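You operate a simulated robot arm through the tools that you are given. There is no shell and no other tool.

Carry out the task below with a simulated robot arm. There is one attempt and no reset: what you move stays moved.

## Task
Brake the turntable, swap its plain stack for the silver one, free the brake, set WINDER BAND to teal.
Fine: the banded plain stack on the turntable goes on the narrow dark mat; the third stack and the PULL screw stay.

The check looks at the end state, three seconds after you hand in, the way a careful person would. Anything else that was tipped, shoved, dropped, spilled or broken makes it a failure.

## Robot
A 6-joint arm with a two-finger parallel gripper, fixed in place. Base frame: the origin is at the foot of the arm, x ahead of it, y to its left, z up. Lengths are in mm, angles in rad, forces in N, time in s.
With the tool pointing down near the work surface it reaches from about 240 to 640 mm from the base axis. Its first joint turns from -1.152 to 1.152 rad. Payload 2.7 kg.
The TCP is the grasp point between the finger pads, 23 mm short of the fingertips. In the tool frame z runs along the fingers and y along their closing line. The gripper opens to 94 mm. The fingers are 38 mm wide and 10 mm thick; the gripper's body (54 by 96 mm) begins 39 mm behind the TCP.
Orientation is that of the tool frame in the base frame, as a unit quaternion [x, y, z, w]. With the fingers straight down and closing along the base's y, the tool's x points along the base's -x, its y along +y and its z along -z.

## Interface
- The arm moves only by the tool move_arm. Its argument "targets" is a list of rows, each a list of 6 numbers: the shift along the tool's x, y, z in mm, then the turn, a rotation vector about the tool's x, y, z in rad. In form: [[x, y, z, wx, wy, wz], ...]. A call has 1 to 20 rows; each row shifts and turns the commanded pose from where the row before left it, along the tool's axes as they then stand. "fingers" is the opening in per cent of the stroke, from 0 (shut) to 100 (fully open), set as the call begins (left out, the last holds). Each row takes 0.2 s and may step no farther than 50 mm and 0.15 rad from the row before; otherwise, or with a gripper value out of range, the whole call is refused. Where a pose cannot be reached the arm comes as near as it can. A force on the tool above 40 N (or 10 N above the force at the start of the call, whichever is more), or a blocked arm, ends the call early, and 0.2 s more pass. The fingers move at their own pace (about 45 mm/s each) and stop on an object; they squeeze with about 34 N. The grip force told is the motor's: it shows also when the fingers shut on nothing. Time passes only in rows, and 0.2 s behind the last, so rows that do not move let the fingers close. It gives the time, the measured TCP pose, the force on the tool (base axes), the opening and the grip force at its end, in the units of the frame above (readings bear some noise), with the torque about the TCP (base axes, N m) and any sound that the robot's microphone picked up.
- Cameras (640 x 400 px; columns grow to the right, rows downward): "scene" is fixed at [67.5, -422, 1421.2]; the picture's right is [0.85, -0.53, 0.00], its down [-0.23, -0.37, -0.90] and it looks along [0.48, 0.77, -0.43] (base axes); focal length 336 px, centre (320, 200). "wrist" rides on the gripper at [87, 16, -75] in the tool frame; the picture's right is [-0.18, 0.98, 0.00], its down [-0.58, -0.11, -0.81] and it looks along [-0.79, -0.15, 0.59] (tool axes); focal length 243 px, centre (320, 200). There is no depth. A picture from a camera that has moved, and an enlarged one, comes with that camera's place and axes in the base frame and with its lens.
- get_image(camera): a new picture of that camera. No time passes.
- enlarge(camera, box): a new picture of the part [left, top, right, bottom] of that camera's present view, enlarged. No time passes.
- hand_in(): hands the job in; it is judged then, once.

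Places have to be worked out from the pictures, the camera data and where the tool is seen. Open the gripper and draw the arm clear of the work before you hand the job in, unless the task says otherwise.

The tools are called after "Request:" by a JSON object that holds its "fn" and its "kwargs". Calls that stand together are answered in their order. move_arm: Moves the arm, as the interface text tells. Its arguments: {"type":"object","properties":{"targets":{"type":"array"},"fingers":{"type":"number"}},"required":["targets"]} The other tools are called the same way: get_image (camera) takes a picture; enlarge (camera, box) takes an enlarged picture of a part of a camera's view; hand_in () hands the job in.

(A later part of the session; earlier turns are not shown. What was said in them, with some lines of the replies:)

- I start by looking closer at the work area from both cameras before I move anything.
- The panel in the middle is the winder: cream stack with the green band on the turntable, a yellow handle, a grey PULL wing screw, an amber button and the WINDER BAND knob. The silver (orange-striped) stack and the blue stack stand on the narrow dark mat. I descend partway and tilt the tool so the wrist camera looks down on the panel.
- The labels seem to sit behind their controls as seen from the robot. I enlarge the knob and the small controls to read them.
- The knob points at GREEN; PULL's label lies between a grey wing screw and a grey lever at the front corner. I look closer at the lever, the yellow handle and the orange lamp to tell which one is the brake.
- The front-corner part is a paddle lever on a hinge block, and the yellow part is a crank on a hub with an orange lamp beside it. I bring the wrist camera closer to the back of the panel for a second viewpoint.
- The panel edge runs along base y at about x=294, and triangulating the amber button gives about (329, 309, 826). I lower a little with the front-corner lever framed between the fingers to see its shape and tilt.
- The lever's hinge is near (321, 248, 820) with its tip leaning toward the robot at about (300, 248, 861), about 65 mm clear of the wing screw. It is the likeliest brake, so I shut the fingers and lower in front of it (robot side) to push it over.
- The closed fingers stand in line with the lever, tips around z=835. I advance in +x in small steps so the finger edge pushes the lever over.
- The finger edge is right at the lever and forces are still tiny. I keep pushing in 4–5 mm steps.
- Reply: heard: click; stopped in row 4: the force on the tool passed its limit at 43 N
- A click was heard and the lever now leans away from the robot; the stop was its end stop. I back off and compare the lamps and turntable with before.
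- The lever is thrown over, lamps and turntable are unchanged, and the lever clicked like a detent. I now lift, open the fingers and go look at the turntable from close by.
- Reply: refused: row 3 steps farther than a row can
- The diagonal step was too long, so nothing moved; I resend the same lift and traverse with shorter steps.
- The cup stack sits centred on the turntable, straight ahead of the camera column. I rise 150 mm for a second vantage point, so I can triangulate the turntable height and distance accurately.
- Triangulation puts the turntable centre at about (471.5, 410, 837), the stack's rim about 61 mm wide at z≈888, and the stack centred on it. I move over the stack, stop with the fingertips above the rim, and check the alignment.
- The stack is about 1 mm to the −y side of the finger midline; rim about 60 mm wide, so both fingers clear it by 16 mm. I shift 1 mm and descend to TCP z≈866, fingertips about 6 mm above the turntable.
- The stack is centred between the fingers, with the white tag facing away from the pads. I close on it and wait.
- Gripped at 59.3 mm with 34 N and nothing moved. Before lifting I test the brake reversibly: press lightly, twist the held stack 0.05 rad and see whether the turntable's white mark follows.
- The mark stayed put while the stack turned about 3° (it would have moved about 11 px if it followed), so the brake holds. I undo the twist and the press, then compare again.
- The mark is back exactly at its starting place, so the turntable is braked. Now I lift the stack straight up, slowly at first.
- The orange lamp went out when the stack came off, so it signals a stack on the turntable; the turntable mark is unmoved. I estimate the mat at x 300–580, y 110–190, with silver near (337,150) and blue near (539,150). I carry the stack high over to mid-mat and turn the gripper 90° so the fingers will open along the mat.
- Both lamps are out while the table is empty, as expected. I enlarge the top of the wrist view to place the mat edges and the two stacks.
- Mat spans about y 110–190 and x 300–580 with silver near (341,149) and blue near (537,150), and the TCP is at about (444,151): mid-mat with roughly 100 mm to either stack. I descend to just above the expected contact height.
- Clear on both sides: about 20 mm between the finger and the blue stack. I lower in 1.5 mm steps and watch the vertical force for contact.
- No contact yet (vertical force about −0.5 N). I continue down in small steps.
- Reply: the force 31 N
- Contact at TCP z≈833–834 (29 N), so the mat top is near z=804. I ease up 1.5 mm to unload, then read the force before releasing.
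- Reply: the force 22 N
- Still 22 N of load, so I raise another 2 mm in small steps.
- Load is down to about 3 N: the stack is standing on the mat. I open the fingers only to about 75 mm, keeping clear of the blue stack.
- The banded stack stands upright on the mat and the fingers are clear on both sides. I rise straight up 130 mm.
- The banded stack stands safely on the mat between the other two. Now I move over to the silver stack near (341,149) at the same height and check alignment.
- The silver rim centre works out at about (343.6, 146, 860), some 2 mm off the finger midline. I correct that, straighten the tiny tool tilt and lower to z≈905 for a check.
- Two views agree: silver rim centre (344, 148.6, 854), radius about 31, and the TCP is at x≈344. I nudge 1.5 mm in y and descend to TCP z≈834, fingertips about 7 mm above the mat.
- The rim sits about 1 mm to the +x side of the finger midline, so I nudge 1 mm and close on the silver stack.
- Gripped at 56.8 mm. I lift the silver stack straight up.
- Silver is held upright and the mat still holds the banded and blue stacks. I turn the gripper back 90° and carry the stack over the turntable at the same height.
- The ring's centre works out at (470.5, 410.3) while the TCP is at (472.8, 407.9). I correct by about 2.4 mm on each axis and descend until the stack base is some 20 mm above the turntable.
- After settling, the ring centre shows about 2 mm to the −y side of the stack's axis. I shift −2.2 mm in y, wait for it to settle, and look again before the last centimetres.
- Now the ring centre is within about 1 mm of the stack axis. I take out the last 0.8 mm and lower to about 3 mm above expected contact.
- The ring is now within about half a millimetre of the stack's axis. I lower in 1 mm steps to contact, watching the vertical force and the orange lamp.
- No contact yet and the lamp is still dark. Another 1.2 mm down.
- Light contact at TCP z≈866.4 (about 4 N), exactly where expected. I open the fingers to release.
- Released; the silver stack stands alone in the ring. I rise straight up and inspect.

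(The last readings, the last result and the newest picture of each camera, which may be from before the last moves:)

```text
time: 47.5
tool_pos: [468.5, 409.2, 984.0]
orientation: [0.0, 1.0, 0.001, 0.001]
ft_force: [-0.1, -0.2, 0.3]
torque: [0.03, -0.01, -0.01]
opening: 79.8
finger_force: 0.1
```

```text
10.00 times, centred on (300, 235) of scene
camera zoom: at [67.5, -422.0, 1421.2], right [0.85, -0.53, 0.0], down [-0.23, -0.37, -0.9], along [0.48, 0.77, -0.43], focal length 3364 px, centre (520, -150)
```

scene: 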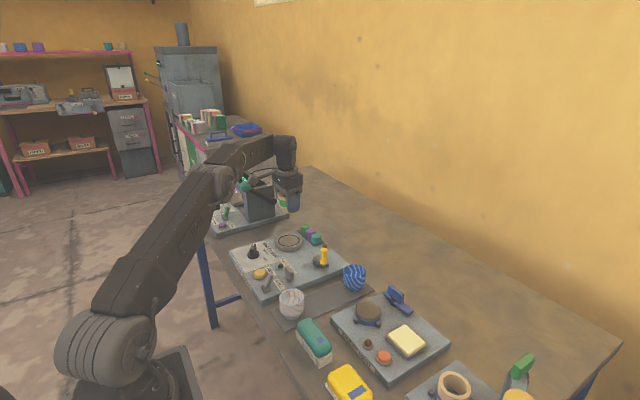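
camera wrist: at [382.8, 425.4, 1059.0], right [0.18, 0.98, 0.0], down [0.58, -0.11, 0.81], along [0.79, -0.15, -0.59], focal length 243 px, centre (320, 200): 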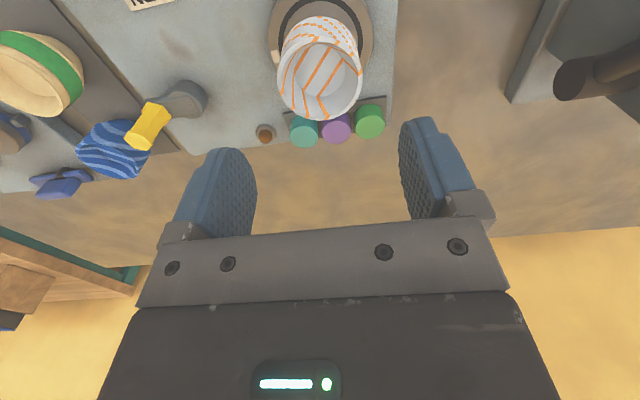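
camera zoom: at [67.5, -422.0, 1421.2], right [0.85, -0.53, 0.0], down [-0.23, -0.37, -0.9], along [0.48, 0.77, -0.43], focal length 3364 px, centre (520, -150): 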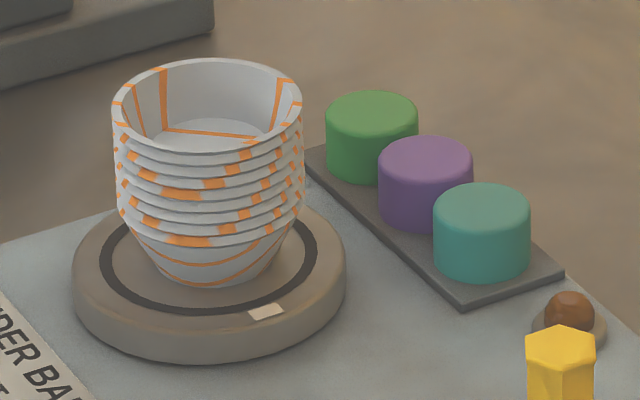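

The silver stack is upright and centred, and the turntable mark hasn't moved. Next I free the brake: I go above the lever, turn the gripper 90° and set a 56 mm opening, so the lever can be straddled and pushed back with the rear finger.

Request:
{"fn": "move_arm", "kwargs": {"targets": [[28.9, -32.2, 0, 0, 0, 0], [28.9, -32.2, 0, 0, 0, 0], [28.9, -32.2, 0, 0, 0, 0], [28.9, -32.2, 0, 0, 0, 0], [28.9, -32.2, 0, 0, 0, 0], [0, 0, 0, 0, 0, -0.1428], [0, 0, 0, 0, 0, -0.1428], [0, 0, 0, 0, 0, -0.1428], [0, 0, 0, 0, 0, -0.1428], [0, 0, 0, 0, 0, -0.1428], [0, 0, 0, 0, 0, -0.1428], [0, 0, 0, 0, 0, -0.1428], [0, 0, 0, 0, 0, -0.1428], [0, 0, 0, 0, 0, -0.1428], [0, 0, 0, 0, 0, -0.1428], [0, 0, 0, 0, 0, -0.1428], [0, 0, 0, 0, 0, 0], [0, 0, 0, 0, 0, 0]], "fingers": 60}}

Request:
{"fn": "get_image", "kwargs": {"camera": "wrist"}}

Request:
{"fn": "enlarge", "kwargs": {"camera": "wrist", "box": [240, 0, 440, 150]}}

Request:
{"fn": "enlarge", "kwargs": {"camera": "scene", "box": [230, 225, 350, 315]}}

```text
time: 51.3
tool_pos: [323.9, 247.5, 984.0]
orientation: [0.708, -0.706, 0.0, 0.0]
ft_force: [-0.6, 0.0, 0.9]
torque: [-0.01, -0.02, -0.02]
opening: 56.6
finger_force: 0.1
```

```text
taken
camera wrist: at [307.5, 160.9, 1058.8], right [-0.98, 0.18, 0.0], down [0.11, 0.58, 0.81], along [0.15, 0.79, -0.59], focal length 243 px, centre (320, 200)
```

wrist: 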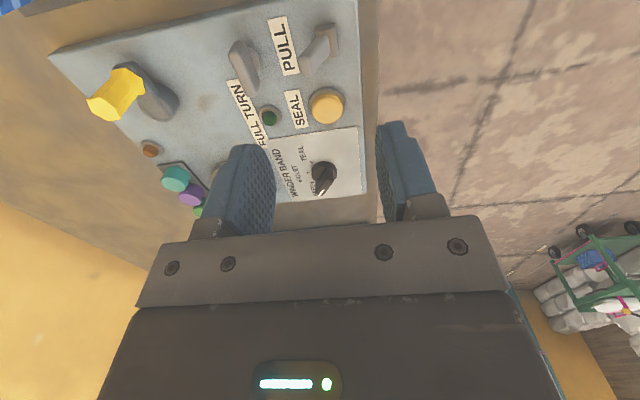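

```text
2.67 times, centred on (340, 75) of wrist
camera zoom: at [307.5, 160.9, 1058.8], right [-0.98, 0.18, 0.0], down [0.11, 0.58, 0.81], along [0.15, 0.79, -0.59], focal length 647 px, centre (267, 533)
```

zoom: 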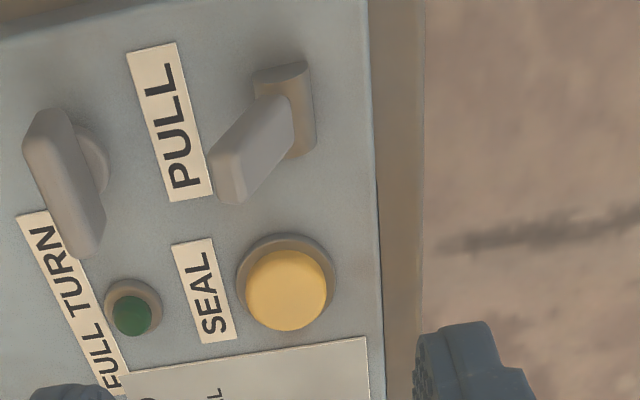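

```text
4.44 times, centred on (290, 270) of scene
camera zoom: at [67.5, -422.0, 1421.2], right [0.85, -0.53, 0.0], down [-0.23, -0.37, -0.9], along [0.48, 0.77, -0.43], focal length 1495 px, centre (453, -111)
```

zoom: 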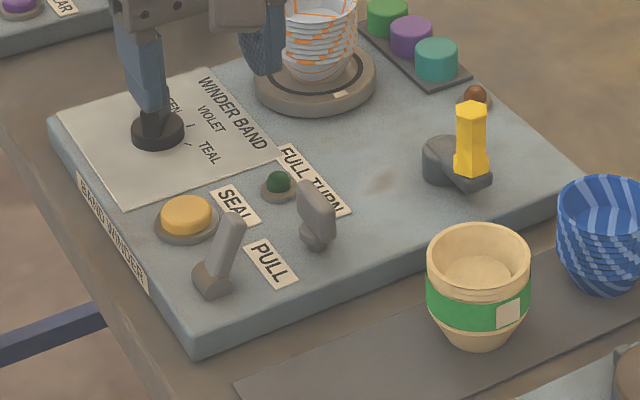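

From here the lever's hinge is at (317,249) and its tip at (336,250,860), with the wing screw starting at x≈376. I line up at x≈321, y≈249 so the rear finger comes down between lever and screw, and descend partway to check.

Request:
{"fn": "move_arm", "kwargs": {"targets": [[-1.5, 2.5, 0, 0, 0, 0], [0, 0, 40, 0, 0, 0], [0, 0, 35, 0, 0, 0], [0, 0, 20, 0, 0, 0], [0, 0, 0, 0, 0, 0], [0, 0, 0, 0, 0, 0]]}}

Request:
{"fn": "get_image", "kwargs": {"camera": "wrist"}}

Request:
{"fn": "enlarge", "kwargs": {"camera": "scene", "box": [240, 245, 320, 305]}}

```text
time: 52.7
tool_pos: [321.5, 249.0, 888.7]
orientation: [0.708, -0.706, -0.001, 0.0]
ft_force: [0.9, 0.1, 0.2]
torque: [-0.02, -0.01, -0.01]
opening: 56.4
finger_force: 0.0
```

```text
taken
camera wrist: at [305.0, 161.9, 963.3], right [-0.98, 0.18, 0.0], down [0.11, 0.58, 0.81], along [0.15, 0.79, -0.59], focal length 243 px, centre (320, 200)
```

wrist: 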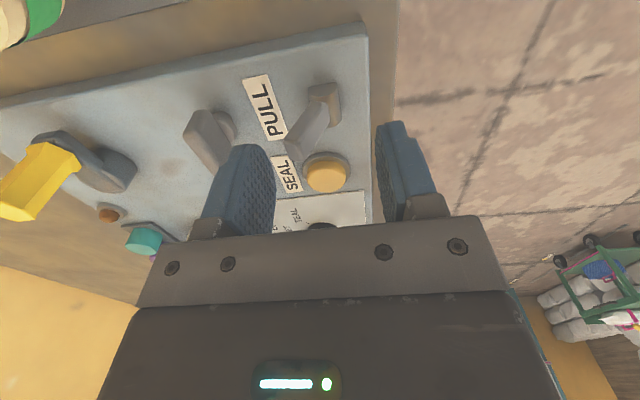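

```text
6.67 times, centred on (280, 275) of scene
camera zoom: at [67.5, -422.0, 1421.2], right [0.85, -0.53, 0.0], down [-0.23, -0.37, -0.9], along [0.48, 0.77, -0.43], focal length 2243 px, centre (587, -300)
```

zoom: 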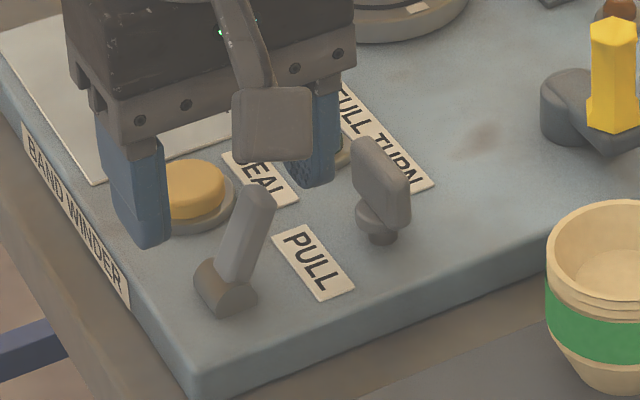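

Fingers straddle the lever with the rear finger falling between the lever tip and the wing screw. I descend the last 30 mm carefully.

Request:
{"fn": "move_arm", "kwargs": {"targets": [[0, 0, 10, 0, 0, 0], [0, 0, 10, 0, 0, 0], [0, 0, 10, 0, 0, 0], [0, 0, 0, 0, 0, 0]]}}

Request:
{"fn": "get_image", "kwargs": {"camera": "wrist"}}

Request:
{"fn": "enlarge", "kwargs": {"camera": "scene", "box": [240, 245, 320, 305]}}

```text
time: 53.7
tool_pos: [321.4, 249.2, 858.0]
orientation: [0.707, -0.707, 0.0, 0.0]
ft_force: [-0.3, -0.4, 0.5]
torque: [0.02, 0.01, 0.01]
opening: 56.4
finger_force: 0.1
```

```text
taken
camera wrist: at [305.3, 162.2, 933.5], right [-0.98, 0.18, 0.0], down [0.11, 0.58, 0.81], along [0.15, 0.79, -0.59], focal length 243 px, centre (320, 200)
```

wrist: 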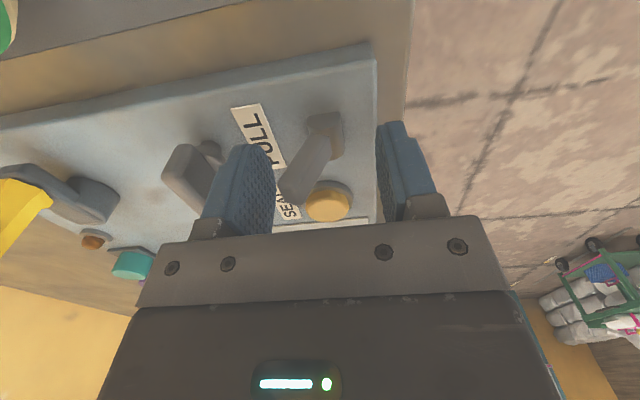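

```text
6.67 times, centred on (280, 275) of scene
camera zoom: at [67.5, -422.0, 1421.2], right [0.85, -0.53, 0.0], down [-0.23, -0.37, -0.9], along [0.48, 0.77, -0.43], focal length 2243 px, centre (587, -300)
```

zoom: 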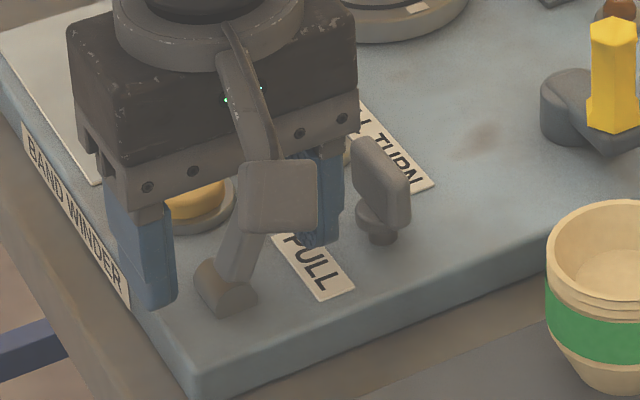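

The lever is between the fingers. I push it back toward the robot (−x) in 4–5 mm steps with the rear finger.

Request:
{"fn": "move_arm", "kwargs": {"targets": [[0, 5, 0, 0, 0, 0], [0, 5, 0, 0, 0, 0], [0, 5, 0, 0, 0, 0], [0, 4, 0, 0, 0, 0], [0, 4, 0, 0, 0, 0]]}}

Request:
{"fn": "enlarge", "kwargs": {"camera": "scene", "box": [240, 245, 320, 305]}}

Request:
{"fn": "get_image", "kwargs": {"camera": "wrist"}}

```text
time: 54.9
tool_pos: [299.1, 249.2, 858.5]
orientation: [0.707, -0.707, 0.0, 0.001]
ft_force: [-0.2, 1.0, 0.4]
torque: [-0.06, 0.02, 0.01]
opening: 56.7
finger_force: 0.0
```

```text
6.67 times, centred on (280, 275) of scene
camera zoom: at [67.5, -422.0, 1421.2], right [0.85, -0.53, 0.0], down [-0.23, -0.37, -0.9], along [0.48, 0.77, -0.43], focal length 2243 px, centre (587, -300)
```

zoom: 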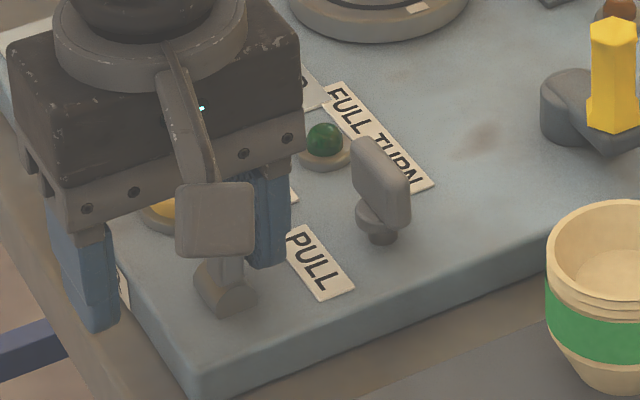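

```text
taken
camera wrist: at [282.2, 162.1, 933.5], right [-0.98, 0.18, 0.0], down [0.11, 0.58, 0.81], along [0.15, 0.79, -0.59], focal length 243 px, centre (320, 200)
```

wrist: 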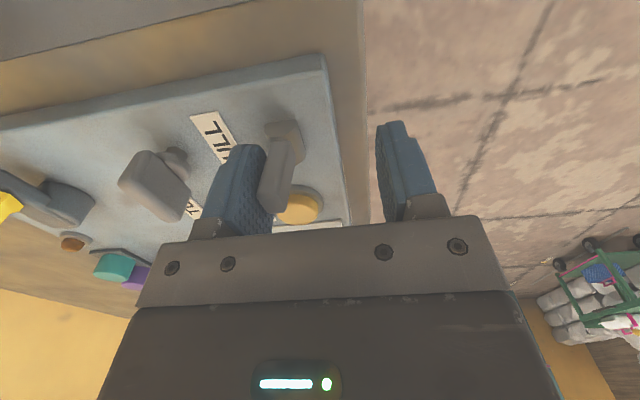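

The lever is nearly upright against the rear finger, with little force. I continue pushing until it clicks over.

Request:
{"fn": "move_arm", "kwargs": {"targets": [[0, 3, 0, 0, 0, 0], [0, 3, 0, 0, 0, 0], [0, 3, 0, 0, 0, 0], [0, 3, 0, 0, 0, 0]]}}

Request:
{"fn": "enlarge", "kwargs": {"camera": "scene", "box": [240, 245, 320, 305]}}

```text
time: 55.9
tool_pos: [287.4, 248.7, 859.1]
orientation: [0.708, -0.707, 0.0, -0.002]
ft_force: [9.6, -1.2, 1.0]
torque: [0.04, -0.31, 0.04]
opening: 60.7
finger_force: 4.9
heard: click
```

```text
6.67 times, centred on (280, 275) of scene
camera zoom: at [67.7, -422.1, 1421.2], right [0.85, -0.53, 0.0], down [-0.23, -0.37, -0.9], along [0.48, 0.77, -0.43], focal length 2243 px, centre (587, -300)
```

zoom: 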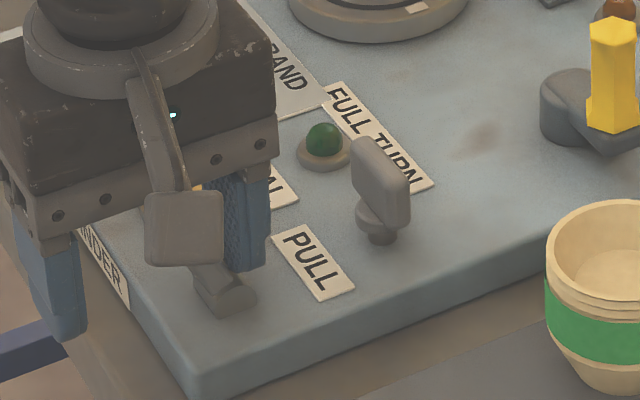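

A click, and the lever is back against its original stop. I ease the finger off in +x and rise clear.

Request:
{"fn": "move_arm", "kwargs": {"targets": [[0, -4, 0, 0, 0, 0], [0, -4, 0, 0, 0, 0], [0, 0, -20, 0, 0, 0], [0, 0, -35, 0, 0, 0], [0, 0, -45, 0, 0, 0], [0, 0, 0, 0, 0, 0]]}}

Request:
{"fn": "get_image", "kwargs": {"camera": "wrist"}}

Request:
{"fn": "enlarge", "kwargs": {"camera": "scene", "box": [220, 210, 380, 310]}}

Request:
{"fn": "enlarge", "kwargs": {"camera": "scene", "box": [250, 262, 300, 296]}}

```text
time: 57.3
tool_pos: [295.3, 250.7, 957.8]
orientation: [-0.707, 0.707, -0.001, 0.0]
ft_force: [0.0, -0.1, -0.2]
torque: [0.0, -0.02, 0.01]
opening: 56.5
finger_force: 0.0
```

```text
taken
camera wrist: at [278.5, 163.2, 1033.7], right [-0.98, 0.18, 0.0], down [0.11, 0.58, 0.81], along [0.15, 0.79, -0.59], focal length 243 px, centre (320, 200)
```

wrist: 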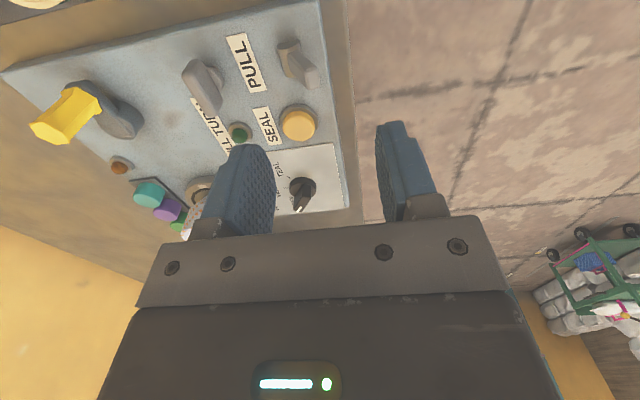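

```text
4.00 times, centred on (300, 260) of scene
camera zoom: at [67.5, -422.0, 1421.2], right [0.85, -0.53, 0.0], down [-0.23, -0.37, -0.9], along [0.48, 0.77, -0.43], focal length 1346 px, centre (400, -40)
```

zoom: 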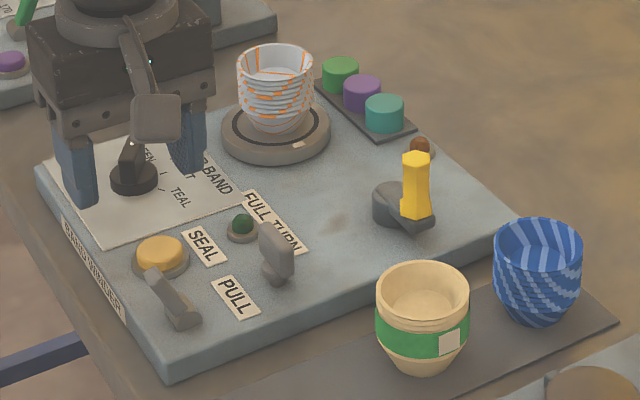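

```text
11.76 times, centred on (275, 279) of scene
camera zoom: at [67.5, -422.0, 1421.2], right [0.85, -0.53, 0.0], down [-0.23, -0.37, -0.9], along [0.48, 0.77, -0.43], focal length 3958 px, centre (849, -729)
```

zoom: 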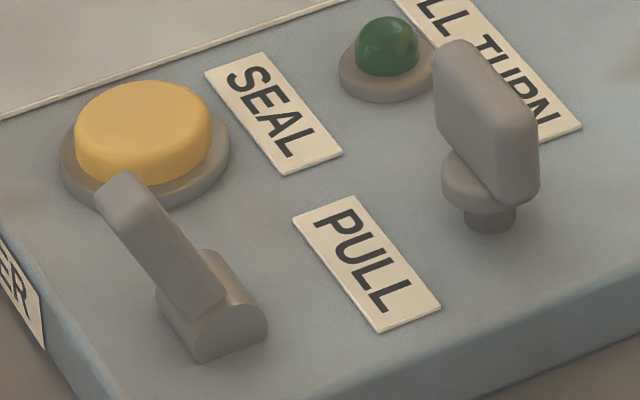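

The lever is back in its original position, PULL screw untouched, silver stack steady. Now the WINDER BAND knob, which I place near (349, 404): I move above it and turn the gripper so the fingers line up with the pointer bar, now at GREEN.

Request:
{"fn": "move_arm", "kwargs": {"targets": [[-38.3, -13.4, 0, 0, 0, 0], [-38.3, -13.4, 0, 0, 0, 0], [-38.3, -13.4, 0, 0, 0, 0], [-38.3, -13.4, 0, 0, 0, 0], [0, 0, 0, 0, 0, 0.1309], [0, 0, 0, 0, 0, 0.1309], [0, 0, 0, 0, 0, 0.1309], [0, 0, 0, 0, 0, 0.1309], [0, 0, 0, 0, 0, 0.1309], [0, 0, 0, 0, 0, 0.1309], [0, 0, 0, 0, 0, 0], [0, 0, 0, 0, 0, 0]], "fingers": 75}}

Request:
{"fn": "get_image", "kwargs": {"camera": "wrist"}}

Request:
{"fn": "enlarge", "kwargs": {"camera": "wrist", "box": [220, 30, 420, 180]}}

Request:
{"fn": "enlarge", "kwargs": {"camera": "scene", "box": [220, 200, 320, 275]}}

```text
time: 59.9
tool_pos: [349.1, 402.1, 958.9]
orientation: [-0.383, 0.924, 0.001, 0.0]
ft_force: [-0.3, -0.1, 1.1]
torque: [0.01, 0.02, 0.02]
opening: 70.5
finger_force: 0.1
```

```text
taken
camera wrist: at [275.5, 352.3, 1033.4], right [-0.56, 0.83, 0.0], down [0.49, 0.33, 0.81], along [0.67, 0.46, -0.59], focal length 243 px, centre (320, 200)
```

wrist: 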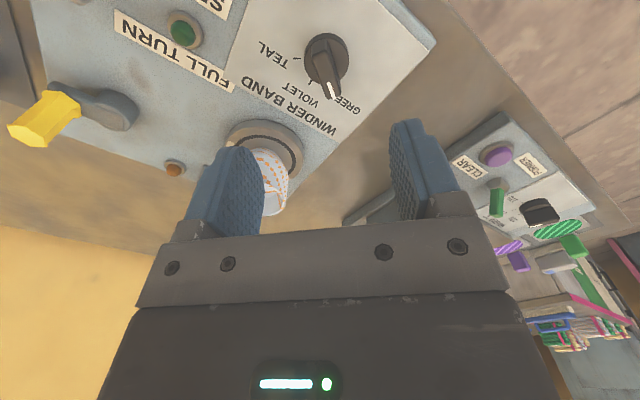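

```text
2.67 times, centred on (320, 105) of wrist
camera zoom: at [275.5, 352.3, 1033.4], right [-0.56, 0.83, 0.0], down [0.49, 0.33, 0.81], along [0.67, 0.46, -0.59], focal length 647 px, centre (320, 453)
```

zoom: 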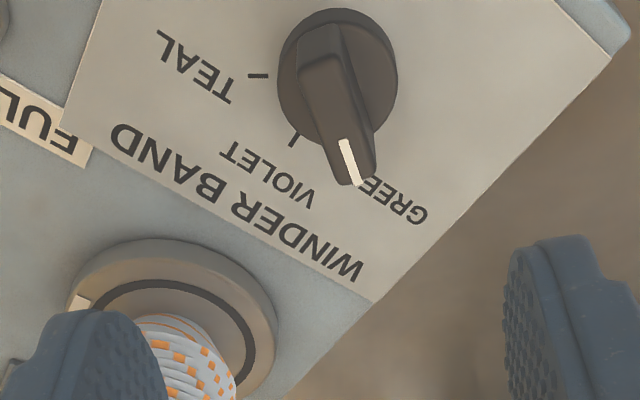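

```text
5.33 times, centred on (270, 238) of scene
camera zoom: at [67.5, -422.0, 1421.2], right [0.85, -0.53, 0.0], down [-0.23, -0.37, -0.9], along [0.48, 0.77, -0.43], focal length 1794 px, centre (587, 0)
```

zoom: 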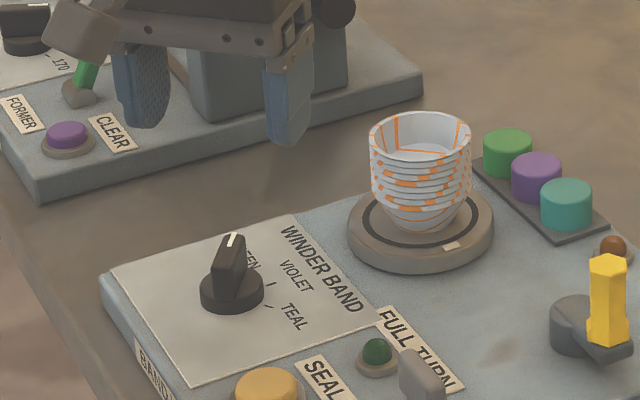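

The knob's centre is at about (349, 409) with its top at z≈850; the pointer is at about +47° (GREEN), VIOLET's tick is at 0° and TEAL's at about −51°. I centre over it and descend to z≈900 for a check.

Request:
{"fn": "move_arm", "kwargs": {"targets": [[-5.3, 4.3, 0, 0, 0, 0], [0, 0, 30, 0, 0, 0], [0, 0, 28, 0, 0, 0], [0, 0, 0, 0, 0, 0], [0, 0, 0, 0, 0, 0]], "fingers": 50}}

Request:
{"fn": "get_image", "kwargs": {"camera": "wrist"}}

Request:
{"fn": "enlarge", "kwargs": {"camera": "wrist", "box": [220, 60, 420, 210]}}

Request:
{"fn": "enlarge", "kwargs": {"camera": "scene", "box": [220, 200, 300, 260]}}

```text
time: 61.1
tool_pos: [350.2, 410.8, 902.1]
orientation: [-0.381, 0.924, -0.001, 0.0]
ft_force: [0.1, -0.2, 0.4]
torque: [0.0, 0.05, 0.02]
opening: 47.1
finger_force: 0.0
```

```text
taken
camera wrist: at [277.7, 359.5, 976.5], right [-0.57, 0.82, 0.0], down [0.49, 0.33, 0.81], along [0.67, 0.46, -0.59], focal length 243 px, centre (320, 200)
```

wrist: 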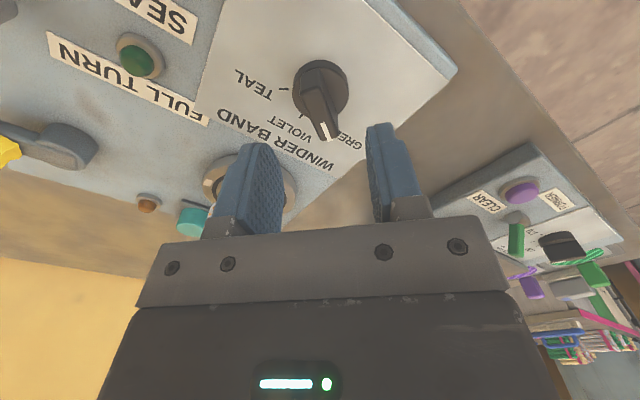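

```text
2.67 times, centred on (320, 135) of wrist
camera zoom: at [277.7, 359.5, 976.5], right [-0.57, 0.82, 0.0], down [0.49, 0.33, 0.81], along [0.67, 0.46, -0.59], focal length 647 px, centre (320, 373)
```

zoom: 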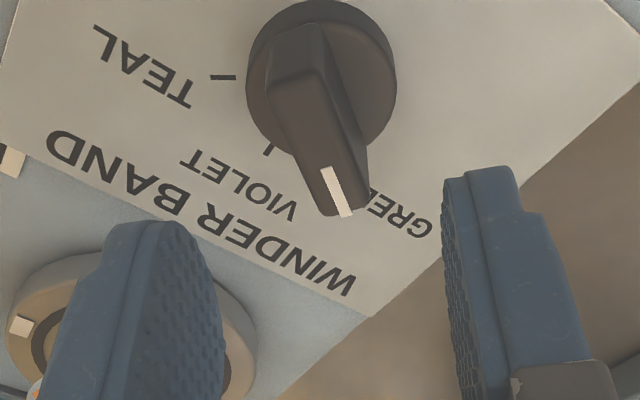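

```text
6.67 times, centred on (260, 230) of scene
camera zoom: at [67.5, -422.0, 1421.2], right [0.85, -0.53, 0.0], down [-0.23, -0.37, -0.9], along [0.48, 0.77, -0.43], focal length 2243 px, centre (720, 0)
```

zoom: 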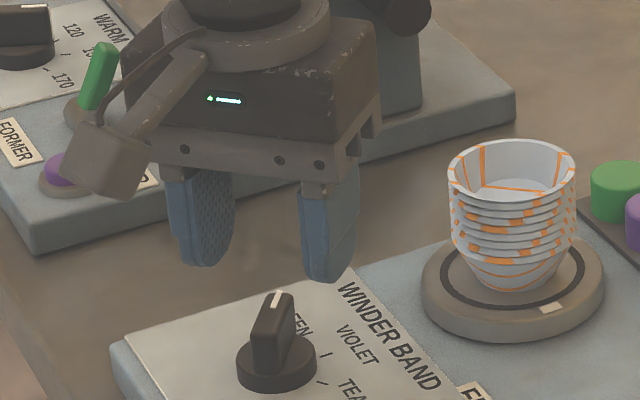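

The bar reads about 50° and sits on the finger midline. I turn 0.087 rad to match it, shift 1.5 mm onto the knob's axis, and descend to TCP z≈852, keeping the tips just above the knob's disc.

Request:
{"fn": "move_arm", "kwargs": {"targets": [[1.5, 0.5, 0, 0, 0, -0.087], [0, 0, 20, 0, 0, 0], [0, 0, 15, 0, 0, 0], [0, 0, 10, 0, 0, 0], [0, 0, 4, 0, 0, 0], [0, 0, 0, 0, 0, 0]]}}

Request:
{"fn": "get_image", "kwargs": {"camera": "wrist"}}

Request:
{"fn": "enlarge", "kwargs": {"camera": "wrist", "box": [220, 90, 420, 240]}}

Request:
{"fn": "enlarge", "kwargs": {"camera": "scene", "box": [220, 215, 300, 275]}}

```text
time: 62.5
tool_pos: [348.0, 409.1, 852.0]
orientation: [-0.423, 0.906, 0.0, 0.0]
ft_force: [0.3, 0.3, 0.4]
torque: [0.01, -0.02, -0.02]
opening: 47.0
finger_force: 0.0
```

```text
taken
camera wrist: at [279.5, 352.3, 927.0], right [-0.64, 0.77, 0.0], down [0.46, 0.38, 0.81], along [0.62, 0.51, -0.59], focal length 243 px, centre (320, 200)
```

wrist: 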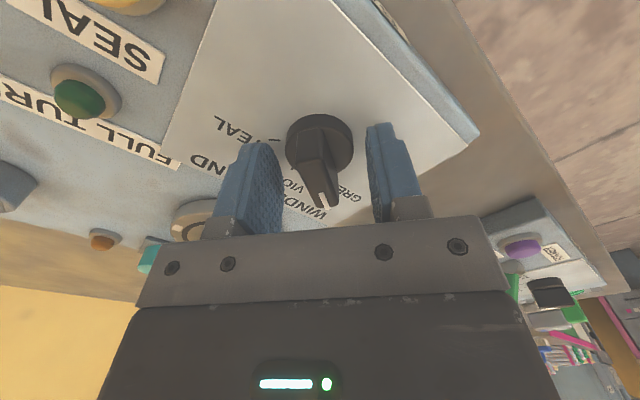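

```text
2.67 times, centred on (320, 165) of wrist
camera zoom: at [279.5, 352.3, 927.0], right [-0.64, 0.77, 0.0], down [0.46, 0.38, 0.81], along [0.62, 0.51, -0.59], focal length 647 px, centre (320, 293)
```

zoom: 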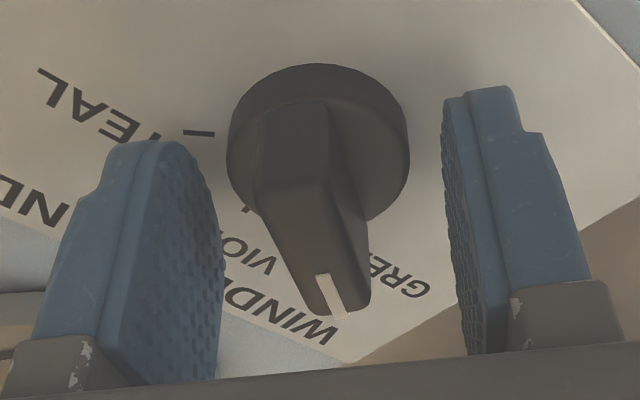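

```text
6.67 times, centred on (260, 245) of scene
camera zoom: at [67.5, -422.0, 1421.2], right [0.85, -0.53, 0.0], down [-0.23, -0.37, -0.9], along [0.48, 0.77, -0.43], focal length 2243 px, centre (720, -100)
```

zoom: 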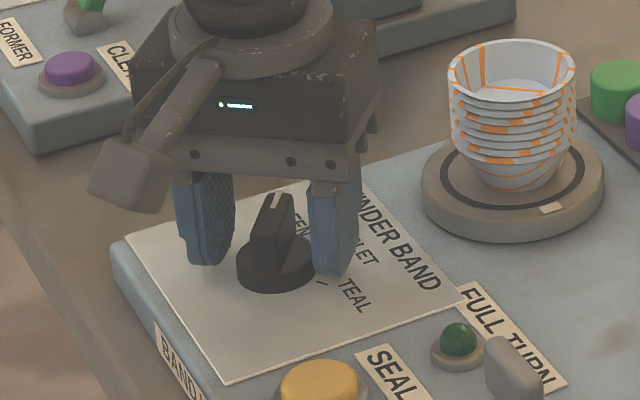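

The fingers straddle the pointer bar evenly and clear the disc. I close on the bar.

Request:
{"fn": "move_arm", "kwargs": {"targets": [[0, 0, 0, 0, 0, 0], [0, 0, 0, 0, 0, 0], [0, 0, 0, 0, 0, 0], [0, 0, 0, 0, 0, 0]], "fingers": 0}}

Request:
{"fn": "enlarge", "kwargs": {"camera": "wrist", "box": [220, 90, 420, 240]}}

Request:
{"fn": "enlarge", "kwargs": {"camera": "scene", "box": [220, 215, 300, 275]}}

```text
time: 63.5
tool_pos: [348.1, 409.0, 852.9]
orientation: [-0.422, 0.907, 0.0, 0.0]
ft_force: [3.4, -2.6, -1.7]
torque: [0.14, -0.04, -0.04]
opening: 35.4
finger_force: 44.8
```

```text
2.67 times, centred on (320, 165) of wrist
camera zoom: at [279.8, 352.2, 927.1], right [-0.63, 0.77, 0.0], down [0.46, 0.38, 0.81], along [0.62, 0.51, -0.59], focal length 647 px, centre (320, 293)
```

zoom: 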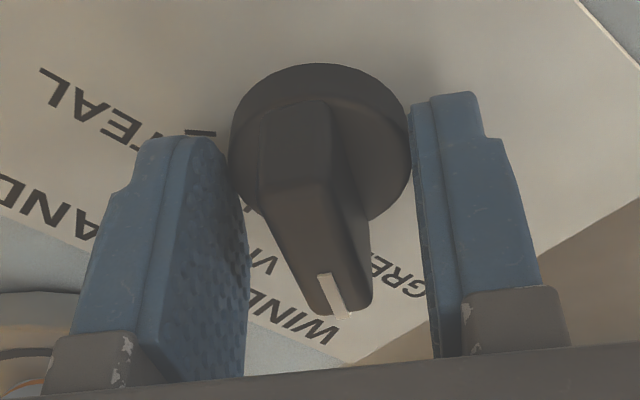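

```text
6.67 times, centred on (260, 245) of scene
camera zoom: at [67.6, -422.0, 1421.2], right [0.85, -0.53, 0.0], down [-0.23, -0.37, -0.9], along [0.48, 0.77, -0.43], focal length 2243 px, centre (720, -100)
```

zoom: 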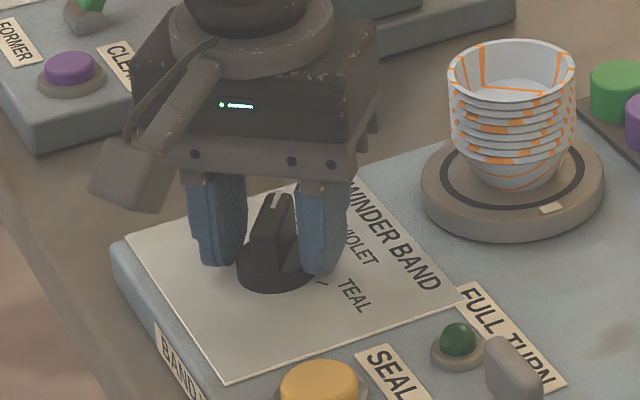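

The fingers stopped at 35.4 mm: they caught the knob's disc rather than the bar, without turning it. I open, rise 8 mm and close again on the bar.

Request:
{"fn": "move_arm", "kwargs": {"targets": [[0, 0, 0, 0, 0, 0], [0, 0, 0, 0, 0, 0], [0, 0, -4, 0, 0, 0], [0, 0, -4, 0, 0, 0], [0, 0, 0, 0, 0, 0]], "fingers": 50}}

Request:
{"fn": "move_arm", "kwargs": {"targets": [[0, 0, 0, 0, 0, 0], [0, 0, 0, 0, 0, 0], [0, 0, 0, 0, 0, 0], [0, 0, 0, 0, 0, 0], [0, 0, 0, 0, 0, 0]], "fingers": 0}}

Request:
{"fn": "enlarge", "kwargs": {"camera": "wrist", "box": [220, 90, 420, 240]}}

Request:
{"fn": "enlarge", "kwargs": {"camera": "scene", "box": [220, 215, 300, 275]}}

```text
time: 64.7
tool_pos: [346.9, 408.4, 860.1]
orientation: [-0.423, 0.906, 0.001, 0.0]
ft_force: [0.6, 0.0, -0.3]
torque: [-0.02, 0.01, -0.02]
opening: 46.8
finger_force: 0.0
```

```text
time: 65.9
tool_pos: [349.5, 408.5, 860.2]
orientation: [-0.422, 0.907, -0.001, 0.001]
ft_force: [6.7, -7.7, 2.0]
torque: [-0.2, 0.28, -0.02]
opening: 13.0
finger_force: 45.4
```

```text
2.67 times, centred on (320, 165) of wrist
camera zoom: at [279.7, 352.3, 935.0], right [-0.63, 0.77, 0.0], down [0.46, 0.38, 0.81], along [0.62, 0.51, -0.59], focal length 647 px, centre (320, 293)
```

zoom: 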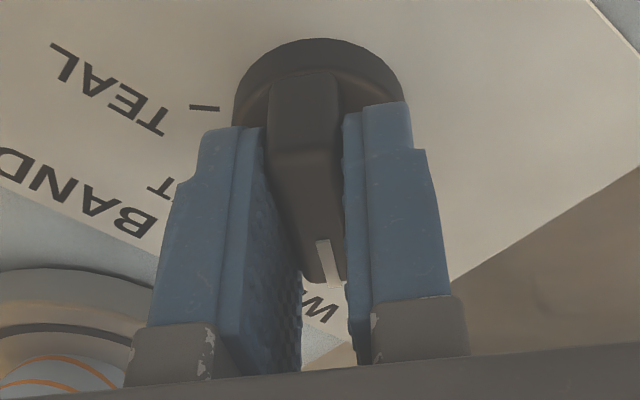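

```text
6.67 times, centred on (260, 245) of scene
camera zoom: at [67.6, -422.2, 1421.1], right [0.85, -0.53, 0.0], down [-0.23, -0.37, -0.9], along [0.48, 0.77, -0.43], focal length 2243 px, centre (720, -100)
```

zoom: 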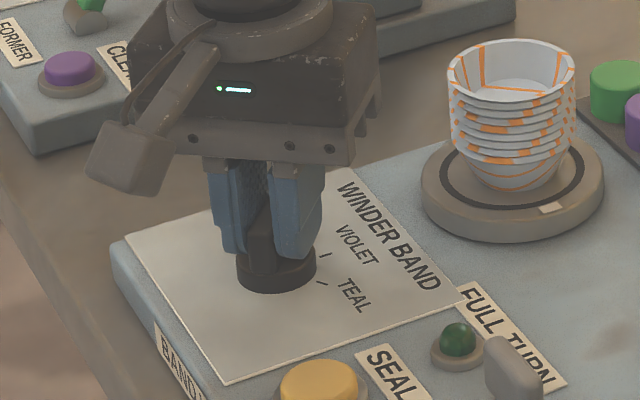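

The bar is gripped (13 mm). I turn the tool clockwise (seen from above) by 50° first, toward VIOLET, and check.

Request:
{"fn": "move_arm", "kwargs": {"targets": [[0, -0.4, 0, 0, 0, 0.097], [0, 0, 0, 0, 0, 0.097], [0, 0, 0, 0, 0, 0.097], [0, 0, 0, 0, 0, 0.097], [0, 0, 0, 0, 0, 0.097], [0, 0, 0, 0, 0, 0.097], [0, 0, 0, 0, 0, 0.097], [0, 0, 0, 0, 0, 0.097], [0, 0, 0, 0, 0, 0.097], [0, 0, 0, 0, 0, 0]]}}

Request:
{"fn": "get_image", "kwargs": {"camera": "wrist"}}

Request:
{"fn": "enlarge", "kwargs": {"camera": "scene", "box": [220, 215, 300, 275]}}

```text
time: 68.1
tool_pos: [347.0, 407.5, 860.0]
orientation: [0.001, 1.0, 0.0, -0.001]
ft_force: [3.1, -12.3, 8.4]
torque: [-0.02, 0.39, -0.03]
opening: 12.7
finger_force: 44.9
```

```text
taken
camera wrist: at [261.4, 424.0, 934.9], right [0.19, 0.98, 0.0], down [0.58, -0.11, 0.81], along [0.79, -0.15, -0.59], focal length 243 px, centre (320, 200)
```

wrist: 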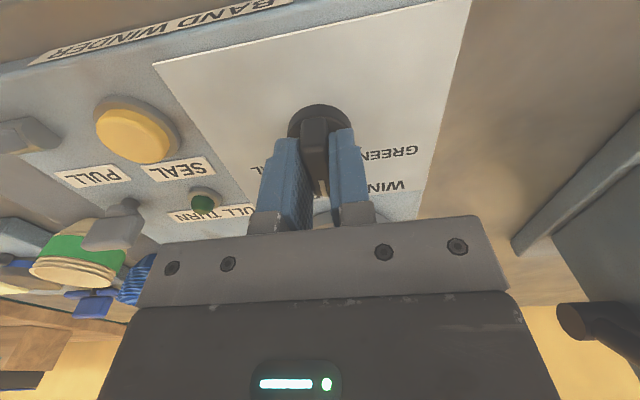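

```text
6.67 times, centred on (260, 245) of scene
camera zoom: at [67.4, -422.4, 1421.0], right [0.85, -0.53, 0.0], down [-0.23, -0.37, -0.9], along [0.48, 0.77, -0.43], focal length 2243 px, centre (720, -100)
```

zoom: 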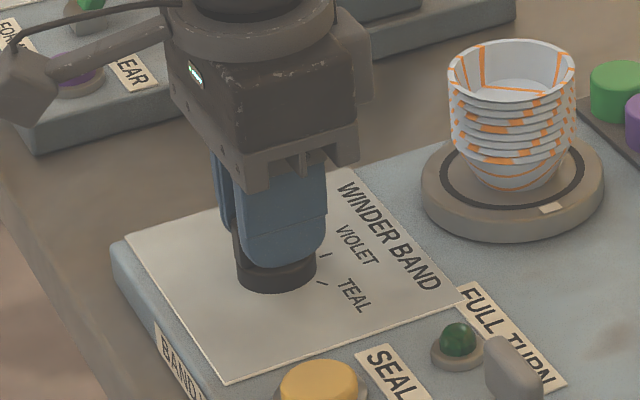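

The knob turned with the tool to VIOLET. I relieve the side load slightly and turn the remaining 50° toward TEAL.

Request:
{"fn": "move_arm", "kwargs": {"targets": [[0, -0.6, -0.3, 0, 0, 0.097], [0, 0, 0, 0, 0, 0.097], [0, 0, 0, 0, 0, 0.097], [0, 0, 0, 0, 0, 0.097], [0, 0, 0, 0, 0, 0.097], [0, 0, 0, 0, 0, 0.097], [0, 0, 0, 0, 0, 0.097], [0, 0, 0, 0, 0, 0.097], [0, 0, 0, 0, 0, 0.097], [0, 0, 0, 0, 0, 0]]}}

Request:
{"fn": "get_image", "kwargs": {"camera": "wrist"}}

Request:
{"fn": "enlarge", "kwargs": {"camera": "scene", "box": [220, 215, 300, 275]}}

```text
time: 70.3
tool_pos: [346.7, 407.2, 860.5]
orientation: [0.423, 0.906, 0.0, 0.001]
ft_force: [4.2, -6.6, 6.2]
torque: [-0.88, -0.78, -0.02]
opening: 13.0
finger_force: 45.2
```

```text
taken
camera wrist: at [304.7, 484.1, 934.9], right [0.87, 0.49, 0.0], down [0.29, -0.52, 0.81], along [0.39, -0.7, -0.59], focal length 243 px, centre (320, 200)
```

wrist: 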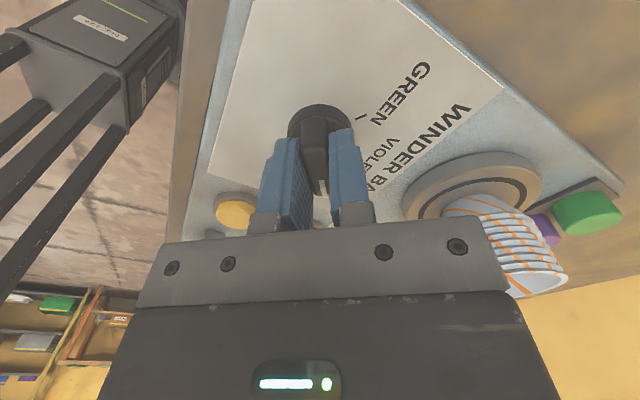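

```text
6.67 times, centred on (260, 245) of scene
camera zoom: at [67.5, -422.2, 1421.1], right [0.85, -0.53, 0.0], down [-0.23, -0.37, -0.9], along [0.48, 0.77, -0.43], focal length 2243 px, centre (720, -100)
```

zoom: 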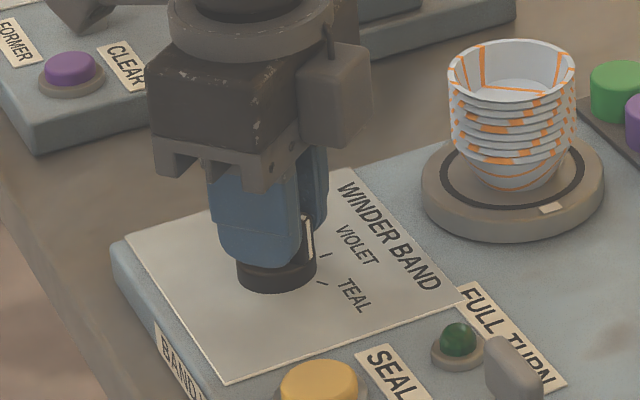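

The tool is at −50°, so the pointer should be at TEAL. I open, rise and look at the pointer against the tick.

Request:
{"fn": "move_arm", "kwargs": {"targets": [[0, 0, 0, 0, 0, 0], [0, 0, 0, 0, 0, 0], [0, 0, -10, 0, 0, 0], [0, 0, -30, 0, 0, 0], [0, 0, -40, 0, 0, 0], [0, 0, 0, 0, 0, 0]], "fingers": 50}}

Request:
{"fn": "get_image", "kwargs": {"camera": "wrist"}}

Request:
{"fn": "enlarge", "kwargs": {"camera": "wrist", "box": [220, 40, 420, 190]}}

Request:
{"fn": "enlarge", "kwargs": {"camera": "scene", "box": [230, 225, 310, 285]}}

```text
time: 71.7
tool_pos: [349.9, 408.6, 940.4]
orientation: [0.424, 0.906, 0.0, -0.001]
ft_force: [0.5, 0.1, -0.5]
torque: [0.0, -0.01, 0.0]
opening: 47.0
finger_force: 0.1
```

```text
taken
camera wrist: at [306.0, 484.5, 1016.0], right [0.87, 0.49, 0.0], down [0.29, -0.52, 0.81], along [0.4, -0.7, -0.59], focal length 243 px, centre (320, 200)
```

wrist: 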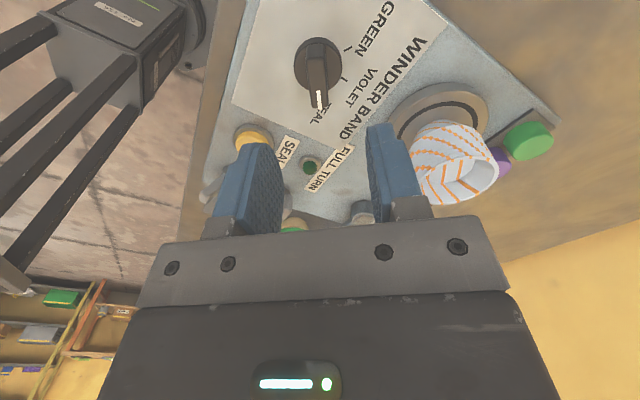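

```text
2.67 times, centred on (320, 115) of wrist
camera zoom: at [306.0, 484.5, 1016.0], right [0.87, 0.49, 0.0], down [0.29, -0.52, 0.81], along [0.4, -0.7, -0.59], focal length 647 px, centre (320, 427)
```

zoom: 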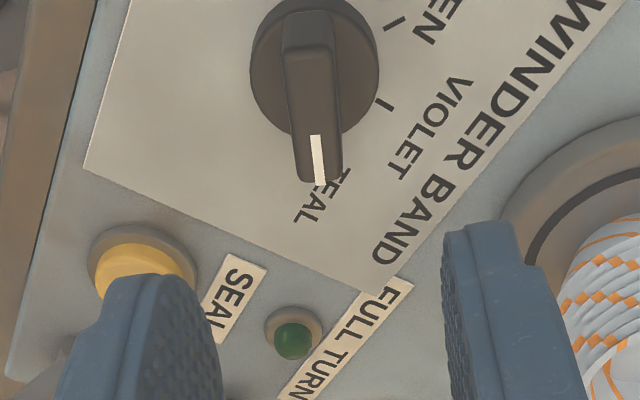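

```text
6.67 times, centred on (270, 255) of scene
camera zoom: at [67.5, -422.0, 1421.2], right [0.85, -0.53, 0.0], down [-0.23, -0.37, -0.9], along [0.48, 0.77, -0.43], focal length 2243 px, centre (653, -167)
```

zoom: 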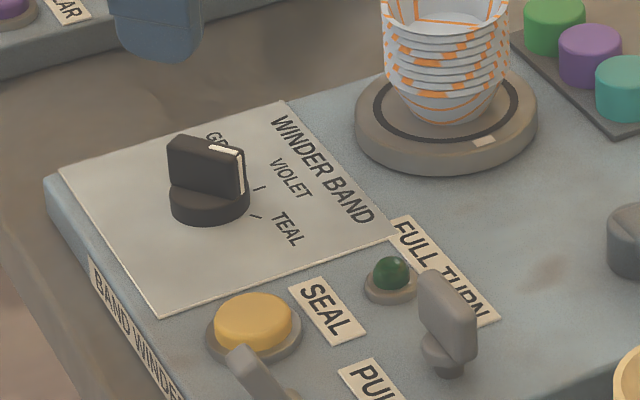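

The pointer now points toward TEAL. To verify the angle against the tick, I turn back to a neutral yaw, rise and tilt the wrist camera to look straight down on the knob.

Request:
{"fn": "move_arm", "kwargs": {"targets": [[0, 0, -20, 0, 0, 0], [0, 0, 0, 0, 0, -0.1455], [0, 0, 0, 0, 0, -0.1455], [0, 0, 0, 0, 0, -0.1455], [0, 0, 0, 0, 0, -0.1455], [0, 0, 0, 0, 0, -0.1455], [0, 0, 0, 0, 0, -0.1455], [-4, -16, -40, 0, 0, 0], [0, 0, 0, 0, 0.14, 0], [0, 0, 0, 0, 0.14, 0], [0, 0, 0, 0, 0.14, 0], [0, 0, 0, 0, 0.14, 0], [0, 0, 0, 0, 0.14, 0], [0, 0, 0, 0, 0.1, 0], [0, 0, 0, 0, 0, 0], [0, 0, 0, 0, 0, 0]]}}

Request:
{"fn": "get_image", "kwargs": {"camera": "wrist"}}

Request:
{"fn": "enlarge", "kwargs": {"camera": "wrist", "box": [280, 100, 420, 205]}}

```text
time: 75.1
tool_pos: [352.7, 392.0, 999.9]
orientation: [0.0, 0.921, 0.0, -0.39]
ft_force: [-0.1, -0.1, -0.6]
torque: [-0.03, -0.02, 0.01]
opening: 46.9
finger_force: 0.0
```

```text
taken
camera wrist: at [344.9, 408.0, 1114.1], right [0.13, 0.98, -0.13], down [0.98, -0.11, 0.14], along [0.13, -0.15, -0.98], focal length 243 px, centre (320, 200)
```

wrist: 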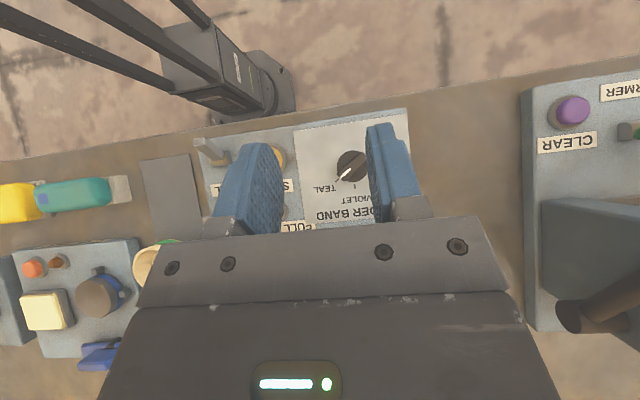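

```text
3.81 times, centred on (350, 152) of wrist
camera zoom: at [344.9, 408.0, 1114.1], right [0.13, 0.98, -0.13], down [0.98, -0.11, 0.14], along [0.13, -0.15, -0.98], focal length 924 px, centre (206, 381)
```

zoom: 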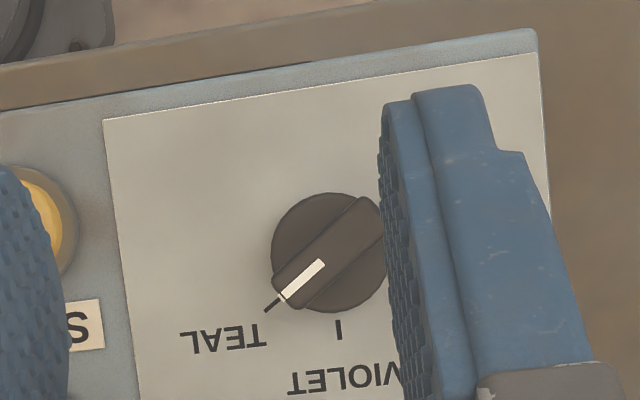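

Straight down, the white pointer line runs right into the TEAL tick. I level the tool, open the gripper and withdraw up and back toward the starting pose.

Request:
{"fn": "move_arm", "kwargs": {"targets": [[0, 0, 0, 0, -0.14, 0], [0, 0, 0, 0, -0.14, 0], [0, 0, 0, 0, -0.14, 0], [0, 0, 0, 0, -0.14, 0], [0, 0, 0, 0, -0.14, 0], [0, 0, 0, 0, -0.1, 0], [0, 0, -50, 0, 0, 0], [0, 0, -50, 0, 0, 0], [0, 0, -50, 0, 0, 0], [0, 0, -50, 0, 0, 0], [12, -40, 0, 0, 0, 0], [12, -40, 0, 0, 0, 0], [12, -40, 0, 0, 0, 0], [0, 0, 0, 0, 0, 0]], "fingers": 100}}

Request:
{"fn": "get_image", "kwargs": {"camera": "scene"}}

Request:
{"fn": "enlarge", "kwargs": {"camera": "scene", "box": [220, 210, 380, 310]}}

Request:
{"fn": "enlarge", "kwargs": {"camera": "scene", "box": [270, 215, 330, 255]}}

Request:
{"fn": "enlarge", "kwargs": {"camera": "scene", "box": [260, 260, 500, 400]}}

Request:
{"fn": "get_image", "kwargs": {"camera": "wrist"}}

```text
time: 78.1
tool_pos: [317.5, 270.6, 1199.4]
orientation: [0.0, 1.0, 0.0, 0.0]
ft_force: [0.2, -0.2, 0.3]
torque: [0.02, -0.02, 0.04]
opening: 93.9
finger_force: 0.0
```

```text
taken
```

scene: 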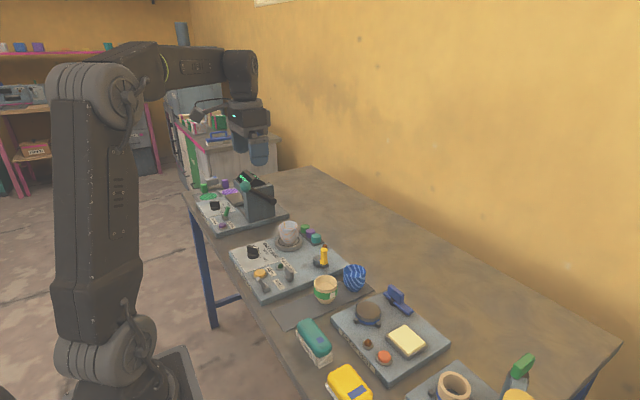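

```text
4.00 times, centred on (300, 260) of scene
camera zoom: at [67.4, -422.1, 1421.2], right [0.85, -0.53, 0.0], down [-0.23, -0.37, -0.9], along [0.48, 0.77, -0.43], focal length 1346 px, centre (400, -40)
```

zoom: 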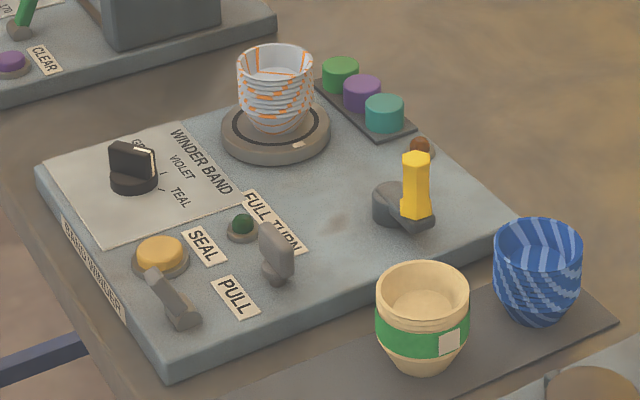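

```text
10.00 times, centred on (300, 235) of scene
camera zoom: at [67.4, -422.1, 1421.2], right [0.85, -0.53, 0.0], down [-0.23, -0.37, -0.9], along [0.48, 0.77, -0.43], focal length 3364 px, centre (520, -150)
```

zoom: 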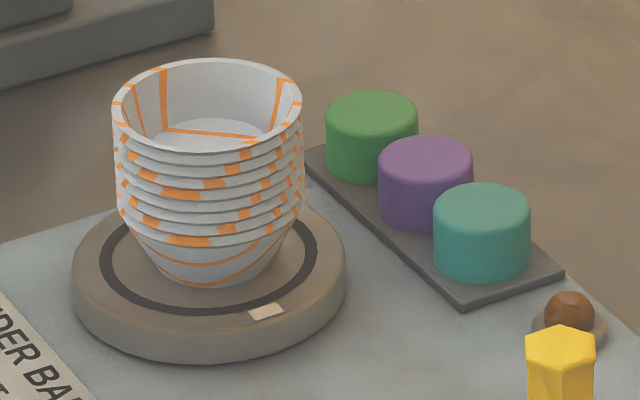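

```text
2.67 times, centred on (380, 330) of scene
camera zoom: at [67.4, -422.1, 1421.2], right [0.85, -0.53, 0.0], down [-0.23, -0.37, -0.9], along [0.48, 0.77, -0.43], focal length 897 px, centre (160, -147)
```

zoom: 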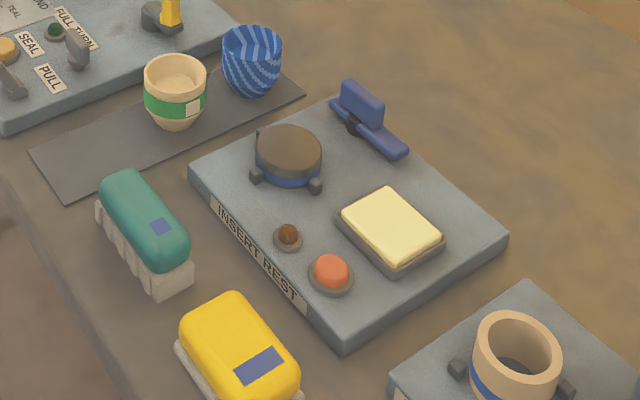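

```text
taken
camera wrist: at [230.7, 286.6, 1274.9], right [0.18, 0.98, 0.0], down [0.58, -0.11, 0.81], along [0.79, -0.15, -0.59], focal length 243 px, centre (320, 200)
```

wrist: 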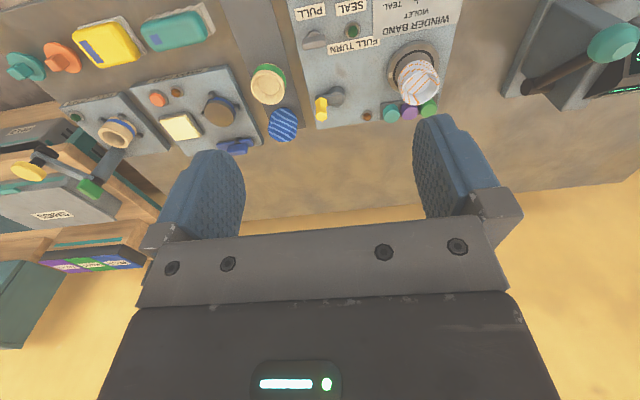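

Everything matches the task:
- The silver stack is centred on the turntable, and the turntable mark is where it started.
- The banded stack is on the dark mat and the blue stack hasn't moved.
- The brake lever is back in the free position, and the PULL screw is untouched.
- The knob is at TEAL.

The gripper is open and the arm is clear, so I hand in.

Request:
{"fn": "hand_in", "kwargs": {}}

```text
The job is handed in.
```

I swapped the stacks, freed the brake, set WINDER BAND to teal and handed the job in. I don't have the check's verdict.

- **Brake:** None of the controls is labelled as the brake. I took it to be the unlabelled grey lever at the panel's front corner and pushed it until it clicked. When I twisted the held stack about 3°, the turntable's white mark didn't follow. After the swap I pushed the lever back until it clicked again, and it sits where it started.
- **Stacks:** The silver stack stands upright and centred on the turntable, and the turntable's mark has not moved. The banded plain stack stands on the narrow dark mat, and the blue stack is where it was.
- **WINDER BAND knob:** Seen from straight above, the pointer lines up with the TEAL tick.
- **Left alone:** I did not touch the PULL screw, the SEAL button or the yellow crank.
- **Lamps:** The green FULL TURN lamp and the orange lamp by the crank, both lit at the start, went out once the banded stack was off the turntable. They stayed out with the silver one on it; I think that is because it carries no band.

The gripper is open and the arm is back near its starting pose.
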